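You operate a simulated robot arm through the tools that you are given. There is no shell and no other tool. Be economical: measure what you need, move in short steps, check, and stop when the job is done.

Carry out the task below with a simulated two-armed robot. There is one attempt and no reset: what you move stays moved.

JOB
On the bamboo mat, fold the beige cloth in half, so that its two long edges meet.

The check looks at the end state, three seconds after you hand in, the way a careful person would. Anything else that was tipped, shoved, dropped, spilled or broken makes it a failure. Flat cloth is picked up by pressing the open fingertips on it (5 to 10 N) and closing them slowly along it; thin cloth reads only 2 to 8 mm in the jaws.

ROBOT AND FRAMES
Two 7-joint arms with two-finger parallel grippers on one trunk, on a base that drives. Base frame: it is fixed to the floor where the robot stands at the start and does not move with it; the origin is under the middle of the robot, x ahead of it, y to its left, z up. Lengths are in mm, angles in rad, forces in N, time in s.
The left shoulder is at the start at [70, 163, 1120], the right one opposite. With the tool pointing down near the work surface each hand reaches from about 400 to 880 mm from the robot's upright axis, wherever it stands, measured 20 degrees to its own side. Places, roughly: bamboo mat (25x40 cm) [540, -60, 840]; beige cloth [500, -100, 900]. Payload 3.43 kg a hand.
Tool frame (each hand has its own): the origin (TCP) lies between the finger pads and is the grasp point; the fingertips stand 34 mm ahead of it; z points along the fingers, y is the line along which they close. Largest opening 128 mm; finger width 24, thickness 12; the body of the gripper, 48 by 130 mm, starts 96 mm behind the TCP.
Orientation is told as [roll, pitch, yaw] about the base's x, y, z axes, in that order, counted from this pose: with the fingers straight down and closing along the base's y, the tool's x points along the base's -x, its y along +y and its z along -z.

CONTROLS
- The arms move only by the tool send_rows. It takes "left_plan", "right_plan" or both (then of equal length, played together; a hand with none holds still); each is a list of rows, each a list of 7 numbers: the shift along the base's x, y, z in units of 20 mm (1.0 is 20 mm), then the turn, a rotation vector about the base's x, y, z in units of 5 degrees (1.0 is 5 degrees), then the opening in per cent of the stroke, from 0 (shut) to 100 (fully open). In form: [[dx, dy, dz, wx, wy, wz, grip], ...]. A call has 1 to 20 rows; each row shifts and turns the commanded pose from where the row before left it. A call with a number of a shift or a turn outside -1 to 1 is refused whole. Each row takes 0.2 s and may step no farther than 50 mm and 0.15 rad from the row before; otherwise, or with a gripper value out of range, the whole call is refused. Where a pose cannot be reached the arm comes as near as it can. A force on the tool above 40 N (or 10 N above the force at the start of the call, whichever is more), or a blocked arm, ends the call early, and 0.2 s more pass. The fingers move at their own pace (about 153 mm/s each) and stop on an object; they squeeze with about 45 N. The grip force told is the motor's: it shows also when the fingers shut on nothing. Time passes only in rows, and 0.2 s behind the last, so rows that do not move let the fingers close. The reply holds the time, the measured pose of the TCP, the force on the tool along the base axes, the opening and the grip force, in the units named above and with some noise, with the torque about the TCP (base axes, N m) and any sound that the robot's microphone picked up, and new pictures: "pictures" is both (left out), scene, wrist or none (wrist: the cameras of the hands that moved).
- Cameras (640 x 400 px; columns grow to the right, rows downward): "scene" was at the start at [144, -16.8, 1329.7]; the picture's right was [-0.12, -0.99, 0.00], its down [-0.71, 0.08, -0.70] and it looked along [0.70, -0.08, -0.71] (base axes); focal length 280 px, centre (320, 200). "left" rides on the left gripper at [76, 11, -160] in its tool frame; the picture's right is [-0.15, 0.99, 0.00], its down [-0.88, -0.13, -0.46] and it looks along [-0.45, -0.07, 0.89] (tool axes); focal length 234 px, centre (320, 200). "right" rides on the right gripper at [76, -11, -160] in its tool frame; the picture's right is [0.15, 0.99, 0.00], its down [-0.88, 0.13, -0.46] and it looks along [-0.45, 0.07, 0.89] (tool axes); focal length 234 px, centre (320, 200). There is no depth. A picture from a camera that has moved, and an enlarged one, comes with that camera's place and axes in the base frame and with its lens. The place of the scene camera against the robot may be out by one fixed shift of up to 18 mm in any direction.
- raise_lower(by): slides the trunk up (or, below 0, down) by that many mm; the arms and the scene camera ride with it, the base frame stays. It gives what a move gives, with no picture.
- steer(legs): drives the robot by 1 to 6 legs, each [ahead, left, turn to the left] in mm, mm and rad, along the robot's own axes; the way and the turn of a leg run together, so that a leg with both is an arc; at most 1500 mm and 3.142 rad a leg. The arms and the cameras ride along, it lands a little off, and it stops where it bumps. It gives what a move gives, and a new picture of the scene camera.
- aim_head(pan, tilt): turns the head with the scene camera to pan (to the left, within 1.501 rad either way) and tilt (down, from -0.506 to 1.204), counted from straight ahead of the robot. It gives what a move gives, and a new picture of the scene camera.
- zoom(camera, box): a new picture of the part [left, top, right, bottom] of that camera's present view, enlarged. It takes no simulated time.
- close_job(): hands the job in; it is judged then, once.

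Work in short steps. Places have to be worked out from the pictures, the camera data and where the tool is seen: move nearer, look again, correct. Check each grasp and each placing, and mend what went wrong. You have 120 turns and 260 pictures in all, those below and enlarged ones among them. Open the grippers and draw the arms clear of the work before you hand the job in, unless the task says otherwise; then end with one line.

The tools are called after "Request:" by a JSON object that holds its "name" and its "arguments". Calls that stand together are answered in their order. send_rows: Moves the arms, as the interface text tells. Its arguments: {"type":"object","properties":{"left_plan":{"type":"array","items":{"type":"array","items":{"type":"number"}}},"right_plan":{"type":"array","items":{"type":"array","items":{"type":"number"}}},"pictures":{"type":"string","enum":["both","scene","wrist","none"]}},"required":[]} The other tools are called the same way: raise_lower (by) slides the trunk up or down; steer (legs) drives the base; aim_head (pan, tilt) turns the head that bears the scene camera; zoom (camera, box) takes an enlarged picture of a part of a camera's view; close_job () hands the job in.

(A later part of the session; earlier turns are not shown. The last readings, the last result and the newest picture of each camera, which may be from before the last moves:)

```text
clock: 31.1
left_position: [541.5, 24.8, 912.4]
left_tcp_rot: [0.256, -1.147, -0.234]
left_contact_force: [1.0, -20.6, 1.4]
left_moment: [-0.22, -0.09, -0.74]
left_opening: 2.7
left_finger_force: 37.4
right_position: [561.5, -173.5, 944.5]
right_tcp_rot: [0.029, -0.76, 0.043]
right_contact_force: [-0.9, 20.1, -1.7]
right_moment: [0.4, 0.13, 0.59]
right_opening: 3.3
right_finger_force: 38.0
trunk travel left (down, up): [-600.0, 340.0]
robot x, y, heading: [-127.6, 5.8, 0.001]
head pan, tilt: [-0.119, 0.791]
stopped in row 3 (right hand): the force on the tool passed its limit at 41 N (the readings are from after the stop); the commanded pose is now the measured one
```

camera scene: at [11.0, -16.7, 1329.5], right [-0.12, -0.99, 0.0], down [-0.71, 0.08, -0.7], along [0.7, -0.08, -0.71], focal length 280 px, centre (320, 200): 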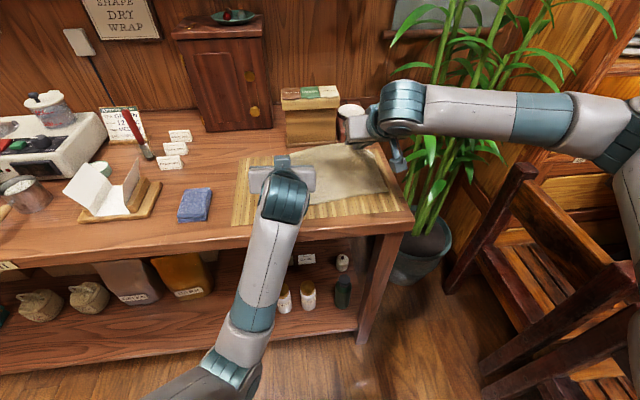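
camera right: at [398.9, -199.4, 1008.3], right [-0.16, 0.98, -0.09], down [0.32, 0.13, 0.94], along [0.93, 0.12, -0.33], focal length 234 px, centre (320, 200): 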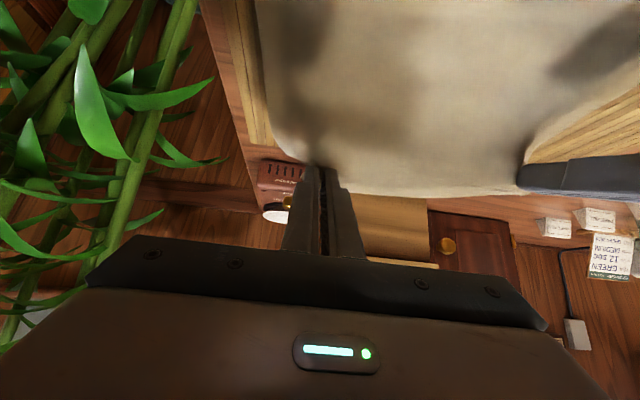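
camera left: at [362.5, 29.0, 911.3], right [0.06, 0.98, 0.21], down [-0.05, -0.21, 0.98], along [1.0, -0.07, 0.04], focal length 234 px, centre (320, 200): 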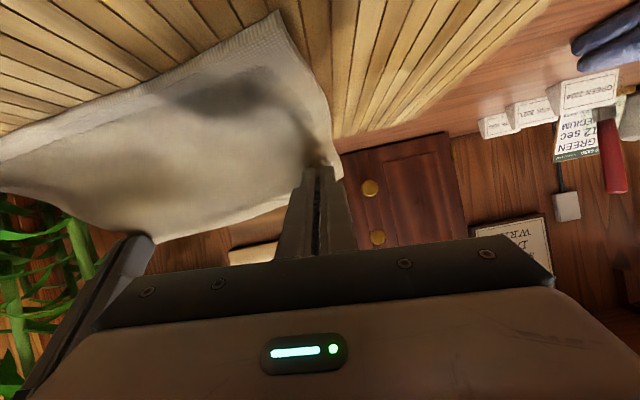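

The left arm keeps creeping outward and pulling the cloth, so I'll let go with the left to avoid tearing or dragging. The right keeps holding.

Request:
{"name": "send_rows", "arguments": {"left_plan": [[0, 0, 0, 0, 0, 0, 15], [0, 0, 0, 0, 0, 0, 30], [0, 0, 0, 0, 0, 0, 30]], "pictures": "both"}}

```text
clock: 31.9
left_position: [542.9, 26.4, 912.1]
left_tcp_rot: [0.258, -1.144, -0.226]
left_contact_force: [0.4, 0.5, 1.1]
left_moment: [0.01, -0.03, 0.0]
left_opening: 38.7
left_finger_force: 0.0
right_position: [562.6, -178.0, 944.5]
right_tcp_rot: [0.023, -0.762, 0.037]
right_contact_force: [-0.2, -0.1, 0.2]
right_moment: [0.02, -0.01, -0.01]
right_opening: 3.3
right_finger_force: 37.7
trunk travel left (down, up): [-600.0, 340.0]
robot x, y, heading: [-133.8, 1.7, 0.004]
head pan, tilt: [-0.119, 0.791]
camera scene: at [10.2, -17.1, 1329.7], right [-0.12, -0.99, 0.0], down [-0.71, 0.08, -0.7], along [0.7, -0.08, -0.71], focal length 280 px, centre (320, 200)
camera left: at [367.1, 36.1, 908.9], right [0.05, 0.97, 0.24], down [-0.06, -0.23, 0.97], along [1.0, -0.06, 0.05], focal length 234 px, centre (320, 200)
```

scene: 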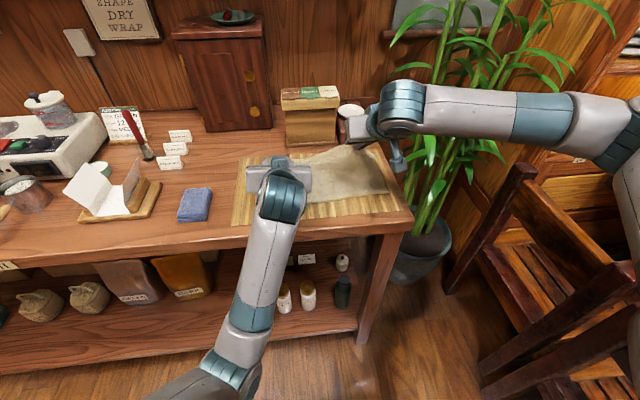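
left: 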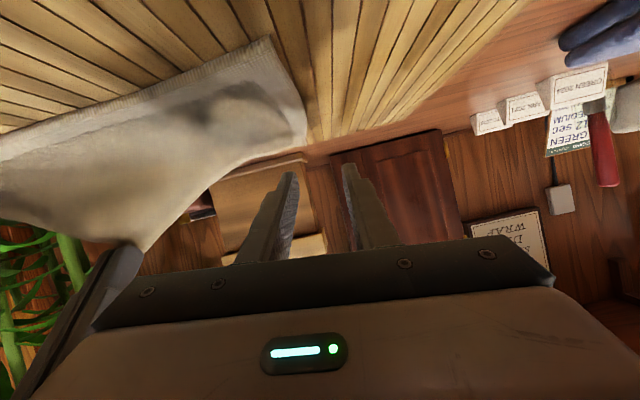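

Left is free. I'll back it up and away while the right swings its corner back down to where it came from.

Request:
{"name": "send_rows", "arguments": {"left_plan": [[-0.5, 0.2, 0.5, 0, 0, 0, 30], [-0.5, 0.2, 0.5, 0, 0, 0, 30], [-0.5, 0.2, 0.5, 0, 0, 0, 30], [-0.5, 0.2, 0.5, 0, 0, 0, 30], [-0.5, 0.2, 0.5, 0, 0, 0, 30], [-0.5, 0.2, 0.5, 0, 0, 0, 30], [-0.5, 0.2, 0.5, 0, 0, 0, 30], [0, 0, 0, 0, 0, 0, 30], [0, 0, 0, 0, 0, 0, 30], [0, 0, 0, 0, 0, 0, 30]], "right_plan": [[0.321, -0.067, -0.198, -0.05, 0.97, 0, 0], [0.309, -0.067, -0.226, -0.05, 0.97, 0, 0], [0.294, -0.067, -0.252, -0.05, 0.97, 0, 0], [0.276, -0.067, -0.277, -0.05, 0.97, 0, 0], [0.257, -0.067, -0.3, -0.05, 0.97, 0, 0], [0.236, -0.067, -0.322, 0, 0.97, 0, 0], [0.213, -0.067, -0.341, 0, 0.97, 0, 0], [0.188, -0.067, -0.34, 0, 0.97, 0, 0], [0.162, -0.067, -0.33, 0, 0.97, 0, 0], [0, 0, 0, 0, 0, 0, 0]]}}

```text
clock: 33.2
left_position: [500.0, 103.6, 956.0]
left_tcp_rot: [0.575, -1.118, -0.454]
left_contact_force: [-0.8, 1.0, -0.8]
left_moment: [0.0, 0.0, 0.02]
left_opening: 38.2
left_finger_force: 0.1
right_position: [594.0, -184.8, 918.0]
right_tcp_rot: [0.018, -0.3, 0.042]
right_contact_force: [-0.6, -0.3, 0.6]
right_moment: [-0.05, -0.01, 0.0]
right_opening: 3.4
right_finger_force: 37.6
trunk travel left (down, up): [-600.0, 340.0]
robot x, y, heading: [-133.2, -0.5, -0.005]
head pan, tilt: [-0.119, 0.791]
stopped in row 6 (left hand): the arm was blocked; the commanded pose is now the measured one
camera scene: at [10.5, -16.7, 1329.6], right [-0.12, -0.99, 0.0], down [-0.71, 0.08, -0.7], along [0.7, -0.08, -0.71], focal length 280 px, centre (320, 200)
camera right: at [476.2, -203.8, 1047.8], right [-0.19, 0.98, -0.02], down [0.7, 0.15, 0.7], along [0.69, 0.11, -0.72], focal length 234 px, centre (320, 200)
camera left: at [324.9, 103.6, 949.5], right [-0.01, 0.93, 0.37], down [-0.06, -0.37, 0.93], along [1.0, -0.01, 0.06], focal length 234 px, centre (320, 200)
```

scene: 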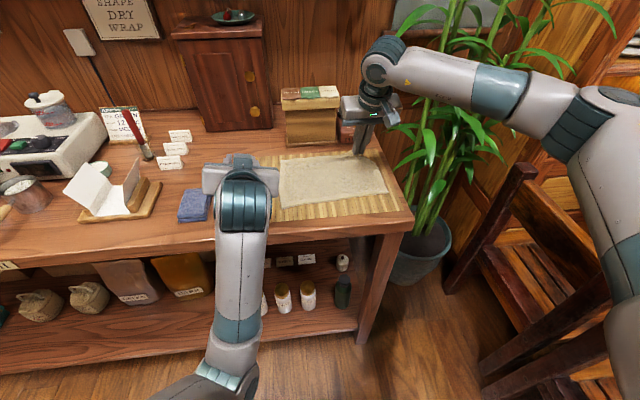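
right: 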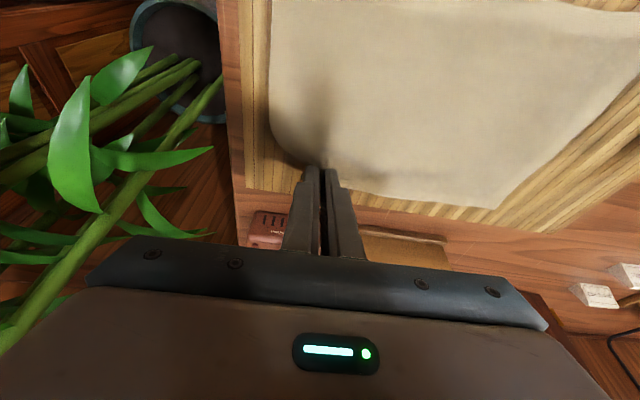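
left: 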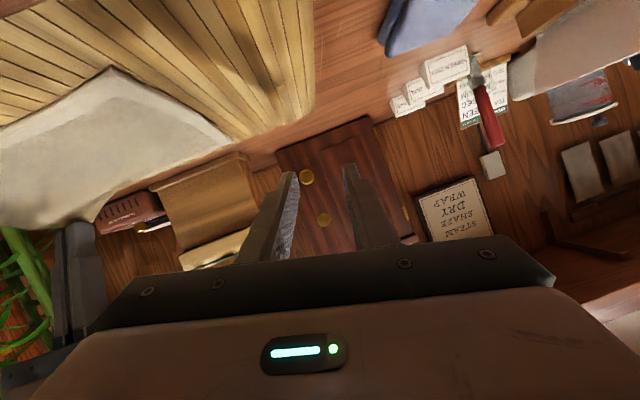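

The left stopped clear of the cloth, and the cloth is nearly flat again. I'll finish laying the right corner down.

Request:
{"name": "send_rows", "arguments": {"right_plan": [[0.22, -0.06, -0.35, 0, 0.9, 0, 0], [0.2, -0.06, -0.35, 0, 0.9, 0, 0], [0.17, -0.06, -0.35, 0, 0.9, 0, 0], [0.1, -0.06, -0.3, 0, 0.7, 0, 0], [0, 0, 0, 0, 0, 0, 0], [0, 0, 0, 0, 0, 0, 5], [0, 0, 0, 0, 0, 0, 10], [0, 0, 0, 0, 0, 0, 15], [0, 0, 0, 0, 0, 0, 20], [0, 0, 0.3, 0, 0, 0, 20], [0, 0, 1, 0, 0, 0, 20], [0, 0, 1, 0, 0, 0, 20], [0, 0, 1, 0, 0, 0, 20], [0, 0, 1, 0, 0, 0, 20]]}}

```text
clock: 36.2
left_position: [499.8, 104.1, 954.0]
left_tcp_rot: [0.573, -1.115, -0.453]
left_contact_force: [-0.9, 0.5, 0.2]
left_moment: [0.02, 0.02, -0.03]
left_opening: 38.5
left_finger_force: 0.1
right_position: [608.7, -189.3, 978.3]
right_tcp_rot: [0.032, -0.002, 0.038]
right_contact_force: [0.0, -0.5, 0.3]
right_moment: [0.0, -0.01, -0.01]
right_opening: 25.4
right_finger_force: 0.0
trunk travel left (down, up): [-600.0, 340.0]
robot x, y, heading: [-138.5, -4.9, -0.005]
head pan, tilt: [-0.119, 0.791]
camera scene: at [9.8, -16.8, 1329.7], right [-0.12, -0.99, 0.0], down [-0.71, 0.08, -0.7], along [0.7, -0.08, -0.71], focal length 280 px, centre (320, 200)
camera right: at [532.5, -208.0, 1138.0], right [-0.19, 0.98, 0.03], down [0.87, 0.15, 0.46], along [0.45, 0.11, -0.89], focal length 234 px, centre (320, 200)
```

scene: 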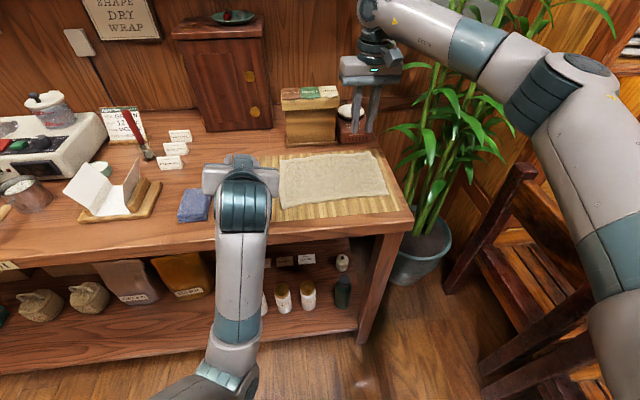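
right: 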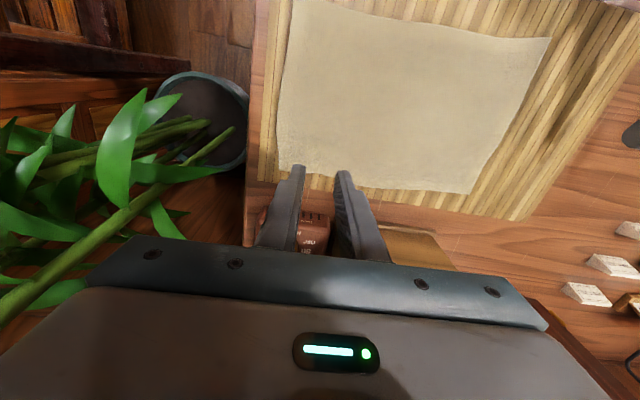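

The cloth is flat and undisturbed again. Next I'll bring the left arm back to a normal pose, moving up and unpitching.

Request:
{"name": "send_rows", "arguments": {"left_plan": [[0.3, 0, 0.6, 0, 1, 0, 30], [0.3, 0, 0.6, 0, 1, 0, 30], [0.3, 0, 0.6, 0, 1, 0, 30], [0.3, 0, 0.6, 0, 1, 0, 30], [0.3, 0, 0.6, 0, 1, 0, 30], [0.3, 0, 0.6, 0, 1, 0, 30], [0.3, 0, 0.6, 0, 1, 0, 30], [0.3, 0, 0.6, 0, 1, 0, 30], [0, 0, 0, 0, 1, 0, 30], [0, 0, 0, 0, 1, 0, 30], [0, 0, 0, 0, 1, 0, 30], [0, 0, 0, 0, 1, 0, 30], [0, 0, 0, 0, 0, 0, 30]], "pictures": "scene"}}

```text
clock: 39.0
left_position: [656.3, 121.0, 984.8]
left_tcp_rot: [0.179, -0.107, -0.193]
left_contact_force: [1.0, 0.0, 0.5]
left_moment: [0.0, 0.0, -0.02]
left_opening: 38.4
left_finger_force: 0.1
left hand out of reach, approached as far as the arm can: row 5, 6, 7, 8, 9, 10, 11
right_position: [608.9, -188.4, 977.9]
right_tcp_rot: [0.029, -0.002, 0.037]
right_contact_force: [0.9, 0.3, 0.0]
right_moment: [-0.02, -0.03, -0.01]
right_opening: 25.6
right_finger_force: 0.2
trunk travel left (down, up): [-600.0, 340.0]
robot x, y, heading: [-135.3, -1.4, -0.004]
head pan, tilt: [-0.119, 0.791]
camera scene: at [10.2, -17.1, 1329.7], right [-0.12, -0.99, 0.0], down [-0.71, 0.08, -0.7], along [0.7, -0.08, -0.71], focal length 280 px, centre (320, 200)
```

scene: 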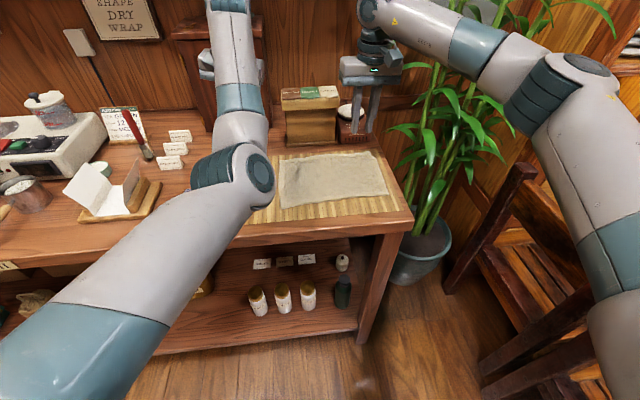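

The left gripper is near the cabinet with its elbow hanging low, so I'll bring it up and back slowly.

Request:
{"name": "send_rows", "arguments": {"left_plan": [[-0.3, 0.2, 0.8, -0.3, 0, 0.3, 30], [-0.3, 0.2, 0.8, -0.3, 0.4, 0.3, 30], [-0.3, 0.2, 0.8, -0.3, 0.4, 0.3, 30], [-0.5, 0.2, 0.8, -0.3, 0.4, 0.3, 30], [-0.5, 0.2, 0.8, -0.3, 0.4, 0.3, 30], [-0.5, 0.2, 0.8, -0.2, 0, 0.3, 30], [-0.5, 0.2, 0.5, -0.2, 0, 0.2, 30], [0, 0, 0, 0, 0, 0, 30]], "pictures": "scene"}}

```text
clock: 40.8
left_position: [637.1, 155.6, 1091.9]
left_tcp_rot: [0.0, 0.015, -0.01]
left_contact_force: [0.8, 0.6, -0.2]
left_moment: [0.01, 0.02, -0.01]
left_opening: 38.3
left_finger_force: 0.0
left hand out of reach, approached as far as the arm can: row 1, 2, 3, 4, 5, 7
right_position: [608.3, -190.0, 977.2]
right_tcp_rot: [0.033, -0.001, 0.038]
right_contact_force: [-1.0, 0.1, -1.2]
right_moment: [0.0, 0.01, 0.0]
right_opening: 25.8
right_finger_force: 0.1
trunk travel left (down, up): [-600.0, 340.0]
robot x, y, heading: [-134.0, -1.2, -0.004]
head pan, tilt: [-0.119, 0.791]
camera scene: at [10.5, -17.3, 1329.6], right [-0.12, -0.99, 0.0], down [-0.71, 0.08, -0.7], along [0.7, -0.08, -0.71], focal length 280 px, centre (320, 200)
```

scene: 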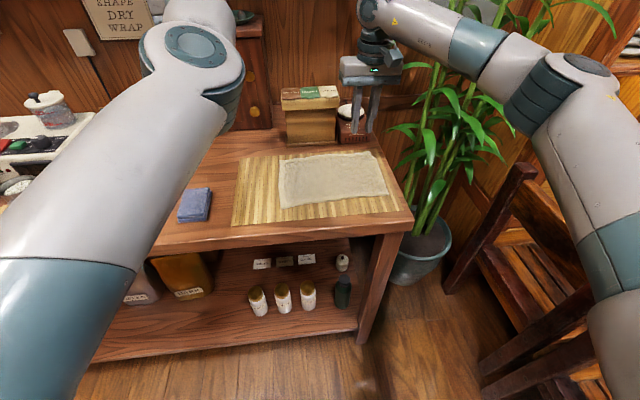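

The left arm is recovered. I'll retract both hands a bit, then recentre the robot on the cloth (95 mm right, 50 mm back) so both arms have a symmetric posture for the pitch move.

Request:
{"name": "send_rows", "arguments": {"left_plan": [[-1, 0, 0, 0, 0, 0, 20], [-1, 0, -0.2, 0, 0, 0, 20], [-1, 0, -0.4, 0, 0, 0, 20], [-1, 0, -0.4, 0, 0, 0, 20], [-0.5, 0, -0.4, 0, 0, 0, 20], [0, 0, 0, 0, 0, 0, 20]], "right_plan": [[-1, 0.2, 0.5, -0.2, 0, -0.2, 20], [-1, 0.2, 0.5, -0.2, 0, -0.2, 20], [-1, 0.2, 0.5, 0, 0, 0, 20], [-0.5, 0, 0.5, 0, 0, 0, 20], [0, 0, 0, 0, 0, 0, 20], [0, 0, 0, 0, 0, 0, 20]], "pictures": "none"}}

Request:
{"name": "steer", "arguments": {"legs": [[-50, -95, 0]]}}

```text
clock: 42.2
left_position: [635.8, 166.3, 1083.9]
left_tcp_rot: [0.0, 0.014, -0.012]
left_contact_force: [-0.9, -0.3, -0.1]
left_moment: [-0.04, -0.01, -0.05]
left_opening: 25.8
left_finger_force: 0.0
left hand out of reach, approached as far as the arm can: row 1, 2, 3, 4, 5
right_position: [537.3, -177.4, 1018.1]
right_tcp_rot: [-0.003, -0.001, 0.004]
right_contact_force: [-0.2, 0.7, 0.7]
right_moment: [0.01, -0.01, 0.02]
right_opening: 25.6
right_finger_force: 0.1
trunk travel left (down, up): [-600.0, 340.0]
robot x, y, heading: [-133.8, 2.7, -0.001]
head pan, tilt: [-0.119, 0.791]
```

```text
clock: 43.4
left_position: [585.6, 72.6, 1082.8]
left_tcp_rot: [0.0, 0.014, -0.01]
left_contact_force: [-0.1, -0.1, 0.4]
left_moment: [0.02, -0.01, -0.01]
left_opening: 25.5
left_finger_force: 0.1
right_position: [488.4, -271.9, 1018.2]
right_tcp_rot: [-0.004, 0.0, 0.004]
right_contact_force: [0.6, 0.3, 1.1]
right_moment: [-0.01, 0.02, 0.02]
right_opening: 25.5
right_finger_force: 0.0
trunk travel left (down, up): [-600.0, 340.0]
robot x, y, heading: [-182.4, -97.0, -0.002]
head pan, tilt: [-0.119, 0.791]
camera scene: at [-39.1, -111.6, 1329.6], right [-0.12, -0.99, 0.0], down [-0.71, 0.08, -0.7], along [0.7, -0.08, -0.71], focal length 280 px, centre (320, 200)
```

scene: 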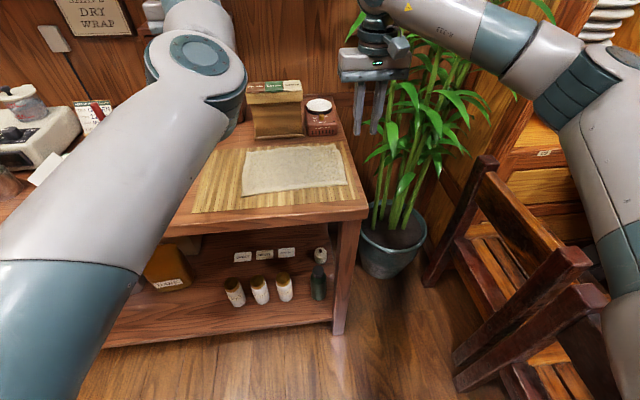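

The left arm is stuck near a joint limit and won't retract. I'll try freeing it by moving up and outward first.

Request:
{"name": "send_rows", "arguments": {"left_plan": [[0, 0.5, 1, 0, 0, 0, 20], [0, 0.5, 1, 0, 0, 0, 20], [0, 0.5, 1, 0, 0, 0, 20], [0, 0.5, 1, 0, 0, 0, 20], [-0.5, 0.5, 0.5, 0, 0, 0, 20], [-1, 0.5, 0, 0, 0, 0, 20], [-1, 0.5, 0, 0, 0, 0, 20], [-1, 0, 0, 0, 0, 0, 20], [-1, 0, 0, 0, 0, 0, 20], [0, 0, 0, 0, 0, 0, 20]], "pictures": "both"}}

```text
clock: 45.8
left_position: [496.6, 167.9, 1128.7]
left_tcp_rot: [-0.023, 0.091, 0.027]
left_contact_force: [-0.1, -0.1, 0.5]
left_moment: [0.0, -0.04, 0.01]
left_opening: 25.5
left_finger_force: 0.1
left hand out of reach, approached as far as the arm can: row 8
right_position: [486.0, -271.5, 1019.2]
right_tcp_rot: [-0.004, -0.005, 0.004]
right_contact_force: [-0.2, -0.3, -0.4]
right_moment: [-0.03, -0.03, -0.05]
right_opening: 25.4
right_finger_force: 0.0
trunk travel left (down, up): [-600.0, 340.0]
robot x, y, heading: [-182.3, -94.6, 0.0]
head pan, tilt: [-0.119, 0.791]
stopped in row 10 (left hand): the arm was blocked; the commanded pose is now the measured one
camera scene: at [-41.8, -110.1, 1330.2], right [-0.12, -0.99, 0.0], down [-0.7, 0.08, -0.71], along [0.7, -0.08, -0.71], focal length 280 px, centre (320, 200)
camera left: at [436.0, 179.6, 1295.2], right [0.12, 0.99, -0.04], down [0.92, -0.1, 0.38], along [0.37, -0.08, -0.92], focal length 234 px, centre (320, 200)
```

scene: 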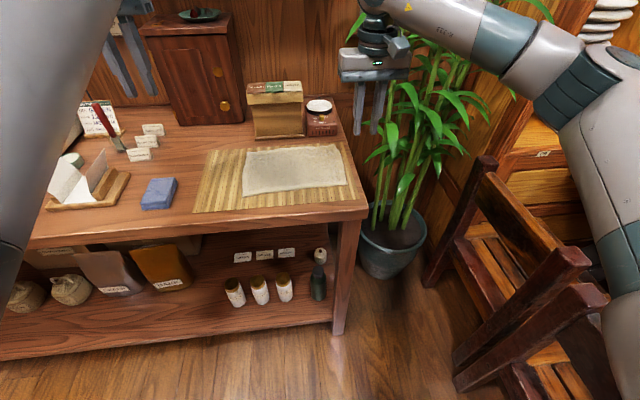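
left: 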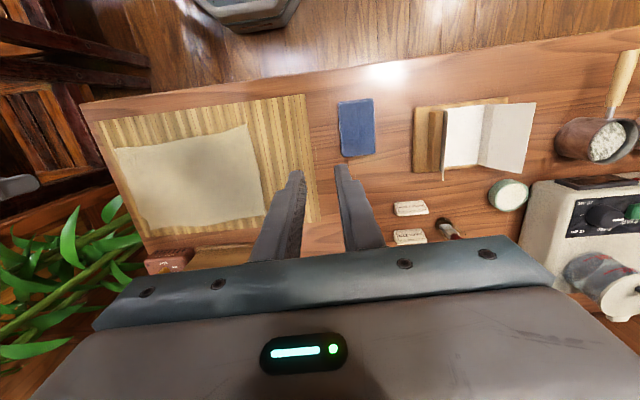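

The left is moving freely now, but its elbow is close to the head. I'll go outward and down.

Request:
{"name": "send_rows", "arguments": {"left_plan": [[0.5, 0.8, 0, 0, -0.3, 0, 20], [0.5, 0.8, 0, 0, -0.4, 0, 20], [0.5, 0.5, 0, 0, -0.3, 0, 20], [0.5, 0, -0.5, 0, 0, 0, 20], [0, 0, -0.5, 0, 0, 0, 20], [0, 0, -0.5, 0, 0, 0, 20], [0, 0, -0.5, 0, 0, 0, 20], [0, 0, -0.5, 0, 0, 0, 20], [0, 0, 0, 0, 0, 0, 20]], "pictures": "scene"}}

```text
clock: 47.8
left_position: [540.1, 203.2, 1078.0]
left_tcp_rot: [-0.021, 0.002, 0.023]
left_contact_force: [-0.8, 0.7, 0.8]
left_moment: [0.02, 0.0, -0.02]
left_opening: 25.4
left_finger_force: 0.0
right_position: [490.3, -271.7, 1017.5]
right_tcp_rot: [-0.004, 0.0, 0.003]
right_contact_force: [0.4, -0.2, 0.3]
right_moment: [0.01, -0.02, 0.02]
right_opening: 25.9
right_finger_force: 0.0
trunk travel left (down, up): [-600.0, 340.0]
robot x, y, heading: [-181.5, -95.5, -0.001]
head pan, tilt: [-0.119, 0.791]
camera scene: at [-38.6, -111.7, 1329.7], right [-0.12, -0.99, 0.0], down [-0.71, 0.08, -0.7], along [0.7, -0.08, -0.71], focal length 280 px, centre (320, 200)
```

scene: 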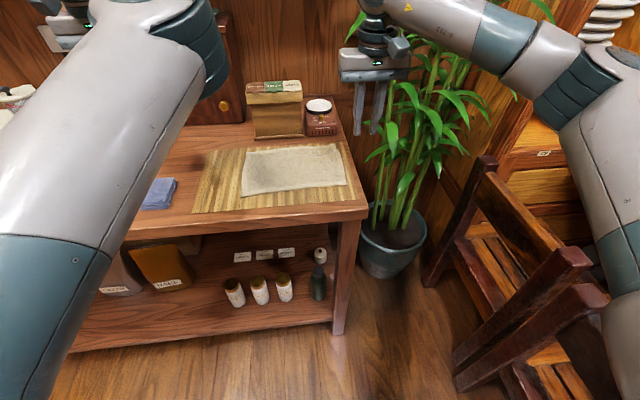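

The left elbow is now inside. I'll bring the hand toward its working place above the cloth and watch how the elbow settles.

Request:
{"name": "send_rows", "arguments": {"left_plan": [[0, -1, -0.2, 0, 0, 0, 20], [0, -1, -0.2, 0, 0, 0, 20], [0, -1, -0.2, 0, 0, 0, 20], [0, -1, -0.2, 0, 0, 0, 20], [0, -1, -0.2, 0, 0, 0, 20], [0, -1, -0.2, 0, 0, 0, 20], [0, -1, -0.2, 0, 0, 0, 20], [0, -1, -0.2, 0, 0, 0, 20], [0, -1, -0.2, 0, 0, 0, 20], [0, -1, -0.2, 0, 0, 0, 20], [0, 0, 0, 0, 0, 0, 20]], "pictures": "scene"}}

```text
clock: 50.2
left_position: [572.1, 28.4, 1046.8]
left_tcp_rot: [-0.025, 0.003, 0.033]
left_contact_force: [-0.3, 0.1, 1.3]
left_moment: [0.0, -0.02, 0.02]
left_opening: 25.8
left_finger_force: 0.1
left hand out of reach, approached as far as the arm can: row 7, 8, 9, 10
right_position: [489.5, -273.4, 1016.6]
right_tcp_rot: [-0.004, -0.002, 0.004]
right_contact_force: [0.4, -0.3, -0.1]
right_moment: [-0.01, -0.04, -0.02]
right_opening: 25.4
right_finger_force: 0.1
trunk travel left (down, up): [-600.0, 340.0]
robot x, y, heading: [-183.1, -98.5, -0.005]
head pan, tilt: [-0.119, 0.791]
camera scene: at [-39.1, -111.5, 1329.8], right [-0.12, -0.99, 0.0], down [-0.71, 0.08, -0.7], along [0.7, -0.08, -0.71], focal length 280 px, centre (320, 200)
```

scene: 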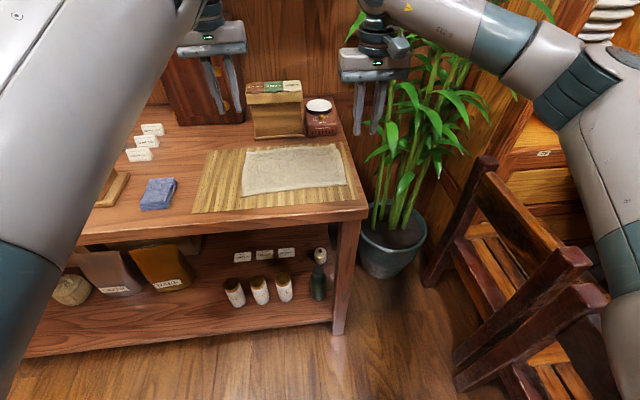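

The elbow has swung up and the hand is limited again. I'll steer it to the original home pose relative to the robot, about (477, 97, 1058).

Request:
{"name": "send_rows", "arguments": {"left_plan": [[-0.5, 0.5, 0.3, 0, 0, 0, 20], [-0.5, 0.5, 0.3, 0, 0, 0, 20], [-0.5, 0.5, 0, 0, 0, 0, 20], [-0.5, 0.5, 0, 0, 0, 0, 20], [-0.5, 0.5, 0, 0, 0, 0, 20], [-0.5, 0.5, 0, 0, 0, 0, 20], [-0.5, 0.5, 0, 0, 0, 0, 20], [-0.5, 0, 0, 0, 0, 0, 20], [-0.5, 0, 0, 0, 0, 0, 20], [0, 0, 0, 0, 0, 0, 20]], "pictures": "none"}}

Request:
{"name": "aim_head", "arguments": {"pan": 0.5, "tilt": 0.3}}

```text
clock: 52.6
left_position: [484.9, 128.5, 991.3]
left_tcp_rot: [-0.037, 0.12, 0.056]
left_contact_force: [-0.5, 0.8, 0.6]
left_moment: [-0.01, -0.02, 0.04]
left_opening: 25.5
left_finger_force: 0.1
left hand out of reach, approached as far as the arm can: row 2, 4, 8, 9
right_position: [489.7, -271.9, 1017.0]
right_tcp_rot: [-0.004, 0.0, 0.005]
right_contact_force: [-1.1, 0.5, 0.9]
right_moment: [0.01, -0.02, 0.04]
right_opening: 25.6
right_finger_force: 0.1
trunk travel left (down, up): [-600.0, 340.0]
robot x, y, heading: [-180.6, -96.8, 0.002]
head pan, tilt: [-0.119, 0.791]
stopped in row 10 (left hand): the arm was blocked; the commanded pose is now the measured one
```

```text
clock: 53.6
left_position: [485.8, 127.8, 993.7]
left_tcp_rot: [-0.033, 0.119, 0.056]
left_contact_force: [-0.5, 0.5, -1.0]
left_moment: [-0.02, 0.04, 0.02]
left_opening: 25.9
left_finger_force: 0.0
right_position: [491.2, -272.2, 1017.1]
right_tcp_rot: [-0.002, 0.0, 0.003]
right_contact_force: [0.4, 0.6, -0.2]
right_moment: [-0.01, 0.0, -0.02]
right_opening: 25.3
right_finger_force: 0.2
trunk travel left (down, up): [-600.0, 340.0]
robot x, y, heading: [-183.0, -96.4, -0.003]
head pan, tilt: [0.499, 0.3]
camera scene: at [-36.8, -57.5, 1373.2], right [0.48, -0.88, 0.0], down [-0.26, -0.14, -0.95], along [0.84, 0.46, -0.3], focal length 280 px, centre (320, 200)
```

scene: 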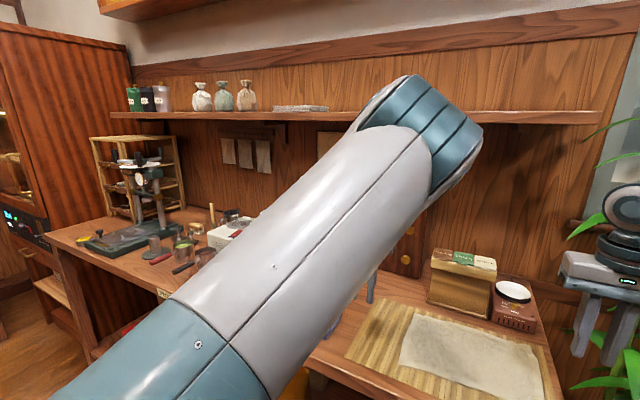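

The left elbow is now up and inward. I'll try unwinding it the way it got wound: pitch the fingers forward so the elbow drops, keeping the hand inward.

Request:
{"name": "send_rows", "arguments": {"left_plan": [[0, -0.3, 0.3, 0, -1, 0, 20], [0, -0.3, 0.3, 0, -1, 0, 20], [0, -0.3, 0.3, 0, -1, 0, 20], [0, -0.3, 0.3, 0, -1, 0, 20], [0, -0.3, 0.3, 0, -1, 0, 20], [0, -0.3, 0, 0, -1, 0, 20], [0, -0.3, 0, 0, -1, 0, 20], [0, -0.3, 0, 0, -1, 0, 20], [0, 0, 0, 0, -1, 0, 20], [0, 0, 0, 0, -1, 0, 20], [0, 0, 0, 0, -1, 0, 20], [0, 0, 0, 0, -1, 0, 20], [0, 0, 0, 0, -1, 0, 20], [0, 0, 0, 0, -1, 0, 20], [0, 0, 0, 0, -1, 0, 20], [0, 0, 0, 0, -1, 0, 20], [0, 0, 0, 0, -1, 0, 20], [0, 0, 0, 0, 0, 0, 20]], "pictures": "scene"}}

```text
clock: 54.8
left_position: [496.2, 168.1, 941.0]
left_tcp_rot: [-0.073, -0.164, 0.092]
left_contact_force: [-0.2, 0.4, -0.4]
left_moment: [-0.02, -0.03, -0.04]
left_opening: 25.4
left_finger_force: 0.0
left hand out of reach, approached as far as the arm can: row 2, 3, 4, 5, 6
right_position: [490.3, -270.7, 1017.6]
right_tcp_rot: [-0.003, -0.001, 0.003]
right_contact_force: [0.0, 0.1, 0.2]
right_moment: [0.0, 0.01, 0.01]
right_opening: 25.5
right_finger_force: 0.0
trunk travel left (down, up): [-600.0, 340.0]
robot x, y, heading: [-184.9, -97.8, -0.005]
head pan, tilt: [0.499, 0.3]
stopped in row 6 (left hand): the arm was blocked; the commanded pose is now the measured one
camera scene: at [-37.0, -57.1, 1373.3], right [0.48, -0.88, 0.0], down [-0.26, -0.14, -0.96], along [0.84, 0.46, -0.3], focal length 280 px, centre (320, 200)
```

scene: 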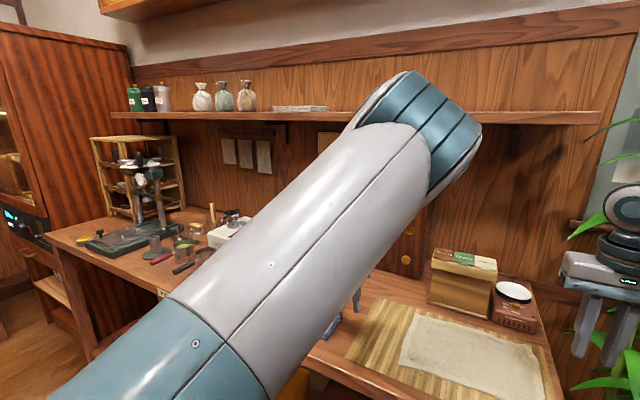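

The left elbow bumps near the head when retracting, so I'll keep the arms extended and let the base drive do the backward travel. First I'll bring the left hand up and forward over the working area to test pitching in the air.

Request:
{"name": "send_rows", "arguments": {"left_plan": [[0.3, 0, 0.8, 0, 0.3, 0, 20], [0.5, 0, 0.8, 0.3, 0.4, -0.3, 20], [0.6, 0, 0.8, 0.3, 0.4, -0.3, 20], [0.6, -0.4, 0.5, 0.3, 0.4, -0.3, 20], [0.8, -0.8, 0.4, 0, 0.4, 0, 20], [0.8, -0.8, 0.4, 0, 0, 0, 20], [0.8, -0.8, 0.4, 0, 0, 0, 20], [0.8, -0.8, 0, 0, 0, 0, 20], [0, -0.8, 0, 0, 0, 0, 20], [0, -0.8, 0, 0, 0, 0, 20], [0, -0.8, 0, 0, 0, 0, 20], [0, -0.8, 0, 0, 0, 0, 20], [0, 0, 0, 0, 0, 0, 20]], "right_plan": [[0.5, 0.3, 0, 0, 0, 0, 20], [0.5, 0.3, 0, 0, 0, 0, 20], [0.5, 0.3, 0, 0, 0, 0, 20], [0.5, 0.3, 0, 0, 0, 0, 20], [0.5, 0.3, 0, 0, 0, 0, 20], [0.5, 0.3, 0, 0, 0, 0, 20], [0.5, 0.3, 0, 0, 0, 0, 20], [0.5, 0.3, 0, 0, 0, 0, 20], [0.5, 0.3, 0, 0, 0, 0, 20], [0.5, 0.3, 0, 0, 0, 0, 20], [0.5, 0.3, 0, 0, 0, 0, 20], [0.5, 0.3, 0, 0, 0, 0, 20], [0, 0, 0, 0, 0, 0, 20]], "pictures": "none"}}

Request:
{"name": "aim_head", "arguments": {"pan": 0.0, "tilt": 0.6}}

```text
clock: 57.6
left_position: [601.9, 28.6, 1025.4]
left_tcp_rot: [0.019, -0.007, 0.002]
left_contact_force: [0.4, 0.5, 0.0]
left_moment: [-0.02, 0.03, 0.03]
left_opening: 25.8
left_finger_force: 0.2
right_position: [610.0, -200.6, 1015.9]
right_tcp_rot: [-0.004, -0.001, 0.004]
right_contact_force: [-0.3, -0.5, 0.2]
right_moment: [0.0, -0.01, -0.01]
right_opening: 25.5
right_finger_force: 0.0
trunk travel left (down, up): [-600.0, 340.0]
robot x, y, heading: [-181.2, -95.0, -0.004]
head pan, tilt: [0.499, 0.3]
```

```text
clock: 58.6
left_position: [601.5, 29.5, 1024.6]
left_tcp_rot: [0.017, -0.005, 0.003]
left_contact_force: [-0.4, 0.3, 0.5]
left_moment: [-0.02, 0.03, -0.03]
left_opening: 25.5
left_finger_force: 0.0
right_position: [609.8, -201.0, 1016.3]
right_tcp_rot: [-0.005, 0.0, 0.004]
right_contact_force: [0.5, -0.1, -0.6]
right_moment: [-0.02, -0.01, 0.01]
right_opening: 25.5
right_finger_force: 0.1
trunk travel left (down, up): [-600.0, 340.0]
robot x, y, heading: [-184.1, -94.2, -0.0]
head pan, tilt: [0.0, 0.6]
camera scene: at [-30.5, -102.1, 1345.8], right [0.0, -1.0, 0.0], down [-0.56, 0.0, -0.83], along [0.83, 0.0, -0.56], focal length 280 px, centre (320, 200)
```

scene: 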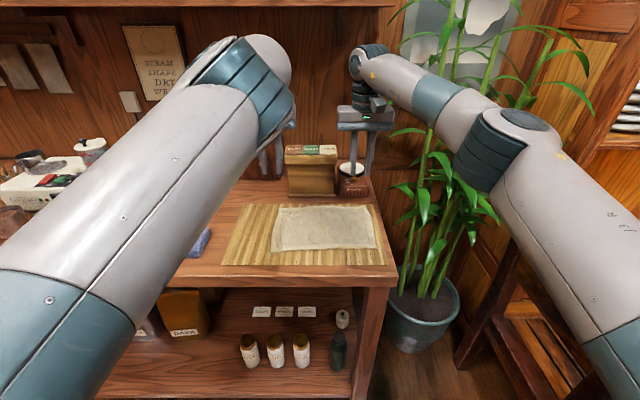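

Both hands are over the far edge region. I'll test a 90° forward pitch in the air here.

Request:
{"name": "send_rows", "arguments": {"left_plan": [[-0.1, -0.1, 0, 0, -1, 0, 20], [-0.1, -0.1, 0, 0, -1, 0, 20], [-0.1, -0.1, 0, 0, -1, 0, 20], [-0.1, -0.1, 0, 0, -1, 0, 20], [-0.1, -0.1, 0, 0, -1, 0, 20], [-0.1, -0.1, 0, 0, -1, 0, 20], [-0.1, -0.1, 0, 0, -1, 0, 20], [-0.1, -0.1, 0, 0, -1, 0, 20], [-0.1, -0.1, 0, 0, -1, 0, 20], [-0.1, -0.1, 0, 0, -1, 0, 20], [-0.1, -0.1, 0, 0, -1, 0, 20], [-0.1, -0.1, 0, 0, -1, 0, 20], [-0.1, -0.1, 0, 0, -1, 0, 20], [-0.1, -0.1, 0, 0, -1, 0, 20], [-0.1, -0.1, 0, 0, -1, 0, 20], [0, 0, 0, 0, 0, 0, 20]], "right_plan": [[-0.1, 0, 0, 0, -1, 0, 20], [-0.1, 0, 0, 0, -1, 0, 20], [-0.1, 0, 0, 0, -1, 0, 20], [-0.1, 0, 0, 0, -1, 0, 20], [-0.1, 0, 0, 0, -1, 0, 20], [-0.1, 0, 0, 0, -1, 0, 20], [-0.1, 0, 0, 0, -1, 0, 20], [-0.1, 0, 0, 0, -1, 0, 20], [-0.1, 0, 0, 0, -1, 0, 20], [-0.1, 0, 0, 0, -1, 0, 20], [-0.1, 0, 0, 0, -1, 0, 20], [-0.1, 0, 0, 0, -1, 0, 20], [-0.1, 0, 0, 0, -1, 0, 20], [-0.1, 0, 0, 0, -1, 0, 20], [-0.1, 0, 0, 0, -1, 0, 20], [0, 0, 0, 0, 0, 0, 20]], "pictures": "scene"}}

```text
clock: 62.0
left_position: [724.6, 140.2, 1058.4]
left_tcp_rot: [0.021, -1.315, -0.002]
left_contact_force: [0.4, 0.0, 1.3]
left_moment: [0.03, 0.0, 0.02]
left_opening: 25.6
left_finger_force: 0.1
left hand out of reach, approached as far as the arm can: row 2, 3, 4, 5, 6, 7, 8, 9, 10, 11, 12, 13, 14, 15
right_position: [580.2, -202.0, 1016.7]
right_tcp_rot: [-0.009, -1.311, 0.01]
right_contact_force: [0.2, 0.0, -0.5]
right_moment: [0.02, 0.0, 0.01]
right_opening: 25.5
right_finger_force: 0.0
trunk travel left (down, up): [-600.0, 340.0]
robot x, y, heading: [-180.0, -91.2, -0.003]
head pan, tilt: [0.0, 0.6]
camera scene: at [-30.2, -103.5, 1345.7], right [0.0, -1.0, 0.0], down [-0.57, 0.0, -0.82], along [0.82, 0.0, -0.57], focal length 280 px, centre (320, 200)
```

scene: 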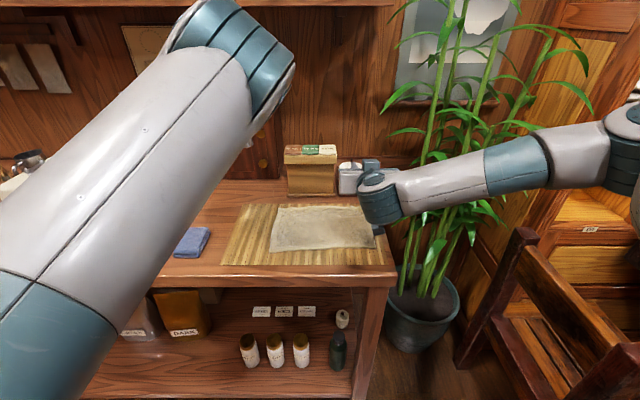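

The right arm pitches fine with this extension, but the left is in a wound-up branch and drifted forward. I'll back the base away from the table first so I have open space to unwind the left arm.

Request:
{"name": "steer", "arguments": {"legs": [[-350, 0, 0]]}}

```text
clock: 64.2
left_position: [373.1, 144.1, 1058.4]
left_tcp_rot: [0.01, -1.314, 0.011]
left_contact_force: [-0.5, 1.0, 0.7]
left_moment: [0.01, 0.01, -0.01]
left_opening: 25.5
left_finger_force: 0.0
right_position: [230.2, -197.9, 1017.6]
right_tcp_rot: [-0.017, -1.308, 0.014]
right_contact_force: [-0.3, 0.7, 1.2]
right_moment: [-0.01, -0.06, 0.01]
right_opening: 25.5
right_finger_force: 0.0
trunk travel left (down, up): [-600.0, 340.0]
robot x, y, heading: [-532.9, -99.3, 0.006]
head pan, tilt: [0.0, 0.6]
camera scene: at [-381.7, -101.9, 1345.8], right [0.0, -1.0, 0.0], down [-0.57, 0.0, -0.82], along [0.82, 0.0, -0.57], focal length 280 px, centre (320, 200)
```

scene: 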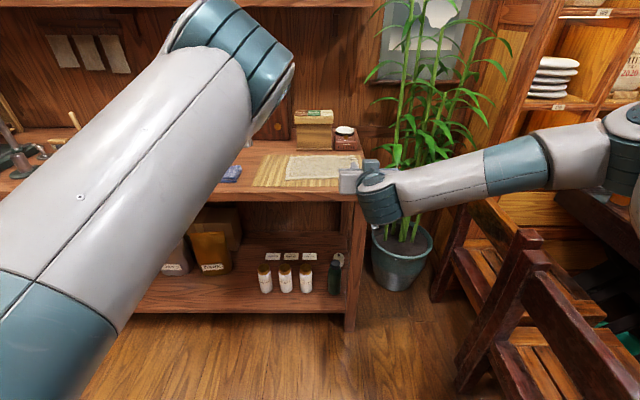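

There is open space now. I'll extend the left arm straight forward and roll the hand outward to swing the elbow.

Request:
{"name": "send_rows", "arguments": {"left_plan": [[1, 0, 0.5, 0, -1, 0, 20], [1, 0, 0.5, 0, -1, 0, 20], [1, 0, 0.5, 0, -1, 0, 20], [1, 0, 0.5, 0, 0, 0, 20], [0, 0, 0, -1, 0, 0, 20], [0, 0, 0, -1, 0, 0, 20], [0, 0, 0, -1, 0, 0, 20], [0, 0, 0, -1, 0, 0, 20], [0, 0, 0, -1, 0, 0, 20], [0, 0, 0, -1, 0, 0, 20], [0, 0, 0, -1, 0, 0, 20], [0, 0, 0, -1, 0, 0, 20], [0, 0, 0, -1, 0, 0, 20], [0, 0, 0, -1, 0, 0, 20], [0, 0, 0, -1, 0, 0, 20], [0, 0, 0, -1, 0, 0, 20], [0, 0, 0, -1, 0, 0, 20], [0, 0, 0, -1, 0, 0, 20], [0, 0, 0, 0, 0, 0, 20]], "pictures": "scene"}}

```text
clock: 68.2
left_position: [451.8, 142.7, 1098.5]
left_tcp_rot: [-1.552, -0.345, 1.576]
left_contact_force: [0.6, 0.3, 1.1]
left_moment: [0.02, 0.01, -0.02]
left_opening: 25.6
left_finger_force: 0.0
right_position: [229.5, -198.0, 1016.0]
right_tcp_rot: [-0.014, -1.308, 0.017]
right_contact_force: [0.0, -0.4, 0.2]
right_moment: [0.01, 0.0, 0.04]
right_opening: 25.5
right_finger_force: 0.0
trunk travel left (down, up): [-600.0, 340.0]
robot x, y, heading: [-532.3, -93.9, 0.005]
head pan, tilt: [0.0, 0.6]
camera scene: at [-381.5, -101.8, 1345.8], right [0.0, -1.0, 0.0], down [-0.57, 0.0, -0.82], along [0.82, 0.0, -0.57], focal length 280 px, centre (320, 200)
```

scene: 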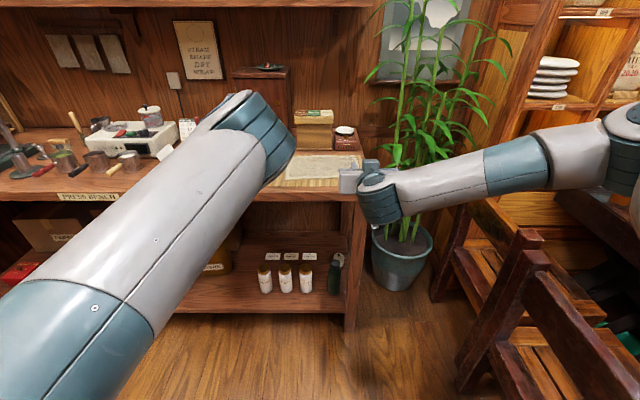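

The elbow sits inward and up; unwinding needs a positive roll (in, then down, then out). I'll roll the hand the other way.

Request:
{"name": "send_rows", "arguments": {"left_plan": [[0, 0, 0, 1, 0, 0, 20], [0, 0, 0, 1, 0, 0, 20], [0, 0, 0, 1, 0, 0, 20], [0, 0, 0, 1, 0, 0, 20], [0, 0, 0, 1, 0, 0, 20], [0, 0, 0, 1, 0, 0, 20], [0, 0, 0, 1, 0, 0, 20], [0, 0, 0, 1, 0, 0, 20], [0, 0, 0, 1, 0, 0, 20], [0, 0, 0, 1, 0, 0, 20], [0, 0, 0, 1, 0, 0, 20], [0, 0, 0, 1, 0, 0, 20], [0, 0, 0, 1, 0, 0, 20], [0, 0, 0, 1, 0, 0, 20], [0, 0, 0, 1, 0, 0, 20], [0, 0, 0, 1, 0, 0, 20], [0, 0, 0, 1, 0, 0, 20], [0, 0, 0, 1, 0, 0, 20], [0, 0, 0, 1, 0, 0, 20], [0, 0, 0, 1, 0, 0, 20]], "pictures": "none"}}

Request:
{"name": "send_rows", "arguments": {"left_plan": [[0, 0, 0, 1, 0, 0, 20], [0, 0, 0, 1, 0, 0, 20], [0, 0, 0, 1, 0, 0, 20], [0, 0, 0, 1, 0, 0, 20], [0, 0, 0, 1, 0, 0, 20], [0, 0, 0, 1, 0, 0, 20], [0, 0, 0, 1, 0, 0, 20], [0, 0, 0, 1, 0, 0, 20], [0, 0, 0, 1, 0, 0, 20], [0, 0, 0, 1, 0, 0, 20], [0, 0, 0, 1, 0, 0, 20], [0, 0, 0, 1, 0, 0, 20], [0, 0, 0, 1, 0, 0, 20], [0, 0, 0, 1, 0, 0, 20], [0, 0, 0, 0, 0, 0, 20]], "pictures": "scene"}}

```text
clock: 72.5
left_position: [452.8, 143.7, 1099.3]
left_tcp_rot: [1.603, -1.049, -1.58]
left_contact_force: [-0.8, -1.0, 0.2]
left_moment: [-0.01, 0.02, 0.03]
left_opening: 25.5
left_finger_force: 0.2
right_position: [229.7, -198.5, 1015.3]
right_tcp_rot: [-0.017, -1.309, 0.016]
right_contact_force: [0.4, -0.1, 0.3]
right_moment: [0.01, -0.01, 0.0]
right_opening: 25.6
right_finger_force: 0.0
trunk travel left (down, up): [-600.0, 340.0]
robot x, y, heading: [-535.4, -95.5, -0.001]
head pan, tilt: [0.0, 0.6]
```

```text
clock: 75.7
left_position: [478.3, 160.2, 1102.5]
left_tcp_rot: [1.589, 0.173, -1.578]
left_contact_force: [-0.6, 0.7, 0.0]
left_moment: [0.0, 0.02, 0.0]
left_opening: 25.4
left_finger_force: 0.0
left hand out of reach, approached as far as the arm can: row 4, 5, 6, 7, 9
right_position: [230.1, -198.8, 1016.4]
right_tcp_rot: [-0.015, -1.31, 0.014]
right_contact_force: [-0.3, 0.3, 0.2]
right_moment: [-0.02, 0.01, 0.05]
right_opening: 25.7
right_finger_force: 0.1
trunk travel left (down, up): [-600.0, 340.0]
robot x, y, heading: [-535.1, -93.1, 0.005]
head pan, tilt: [0.0, 0.6]
camera scene: at [-381.6, -102.3, 1345.8], right [0.0, -1.0, 0.0], down [-0.57, 0.0, -0.82], along [0.82, 0.0, -0.57], focal length 280 px, centre (320, 200)
```

scene: 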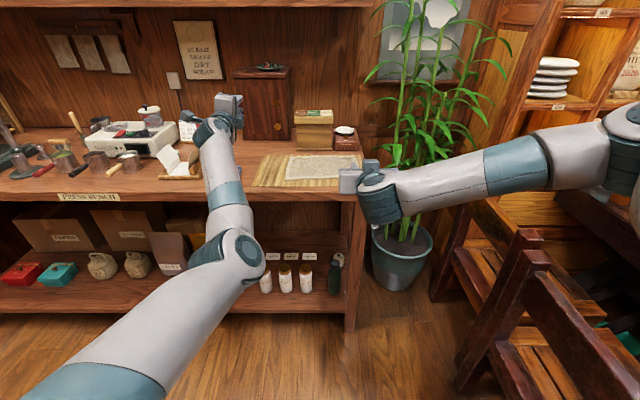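

The elbow has swung down. I'll roll a bit further so it goes outward.

Request:
{"name": "send_rows", "arguments": {"left_plan": [[-0.5, 0, 0, 1, 0, 0, 20], [-0.5, 0, 0, 1, 0, 0, 20], [-0.5, 0, 0, 1, 0, 0, 20], [-0.5, 0, 0, 1, 0, 0, 20], [-0.5, 0, 0, 1, 0, 0, 20], [-0.5, 0, 0, 1, 0, 0, 20], [-0.5, 0, 0, 1, 0, 0, 20], [-0.5, 0, 0, 1, 0, 0, 20], [-0.5, 0, 0, 1, 0, 0, 20], [-0.5, 0, 0, 1, 0, 0, 20], [0, 0, 0, 0, 0, 0, 20]], "pictures": "scene"}}

```text
clock: 78.0
left_position: [377.0, 160.1, 1100.4]
left_tcp_rot: [1.581, 1.045, -1.583]
left_contact_force: [-0.2, -0.1, -0.2]
left_moment: [0.03, -0.01, 0.02]
left_opening: 25.7
left_finger_force: 0.0
right_position: [230.0, -198.9, 1017.1]
right_tcp_rot: [-0.016, -1.309, 0.016]
right_contact_force: [0.6, -0.3, -0.3]
right_moment: [-0.04, 0.02, 0.0]
right_opening: 25.5
right_finger_force: 0.1
trunk travel left (down, up): [-600.0, 340.0]
robot x, y, heading: [-535.5, -95.2, -0.0]
head pan, tilt: [0.0, 0.6]
camera scene: at [-381.2, -102.1, 1345.8], right [0.0, -1.0, 0.0], down [-0.57, 0.0, -0.82], along [0.82, 0.0, -0.57], focal length 280 px, centre (320, 200)
```

scene: 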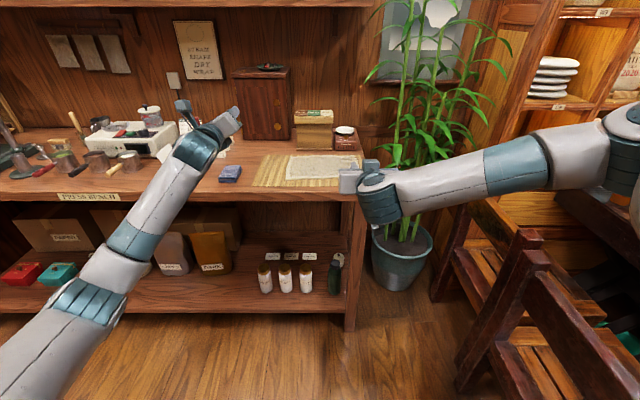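

The elbow is now outward. I'll retract with the elbow bent and turn the fingers downward.

Request:
{"name": "send_rows", "arguments": {"left_plan": [[-0.7, 0, 0, 0, 1, 0, 20], [-0.7, 0, 0, 0, 1, 0, 20], [-0.7, 0, 0, 0, 1, 0, 20], [-0.7, 0, 0, 0, 1, 0, 20], [-0.7, 0, 0, 0, 1, 0, 20], [-0.7, 0, 0, 0, 1, 0, 20], [-0.7, 0, 0, 0, 1, 0, 20], [-0.7, 0, 0, 0, 1, 0, 20], [-0.5, 0, 0, 0, 1, 0, 20], [-0.5, 0, 0, 0, 1, 0, 20], [-0.5, 0, 0, 0, 1, 0, 20], [-0.5, 0, 0, 0, 1, 0, 20], [0, 0, 0, 0, 1, 0, 20], [0, 0, 0, 0, 1, 0, 20], [0, 0, 0, 0, 1, 0, 20], [0, 0, 0, 0, 1, 0, 20], [0, 0, 0, 0, 1, 0, 20], [0, 0, 0, 0, 1, 0, 20], [0, 0, 0, 0, 0, 0, 20]], "pictures": "scene"}}

```text
clock: 82.0
left_position: [224.7, 162.3, 1100.6]
left_tcp_rot: [0.02, -0.008, -2.614]
left_contact_force: [-0.3, 0.2, -0.7]
left_moment: [-0.03, 0.0, 0.01]
left_opening: 25.6
left_finger_force: 0.1
right_position: [229.5, -196.9, 1016.4]
right_tcp_rot: [-0.018, -1.309, 0.018]
right_contact_force: [-0.3, -0.2, -0.3]
right_moment: [0.0, -0.02, 0.04]
right_opening: 25.5
right_finger_force: 0.1
trunk travel left (down, up): [-600.0, 340.0]
robot x, y, heading: [-530.2, -97.9, 0.003]
head pan, tilt: [0.0, 0.6]
camera scene: at [-381.7, -101.2, 1345.8], right [0.0, -1.0, 0.0], down [-0.57, 0.0, -0.82], along [0.82, 0.0, -0.57], focal length 280 px, centre (320, 200)
```

scene: 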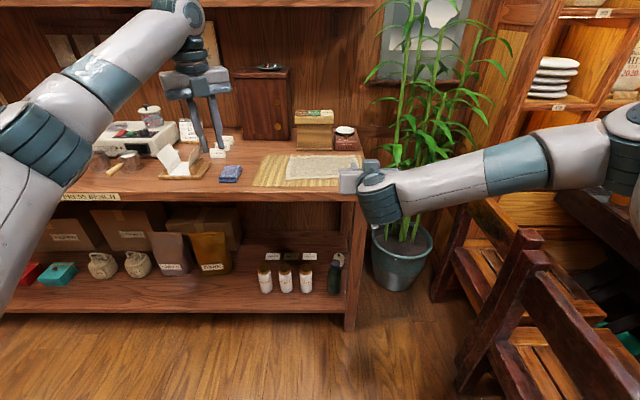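

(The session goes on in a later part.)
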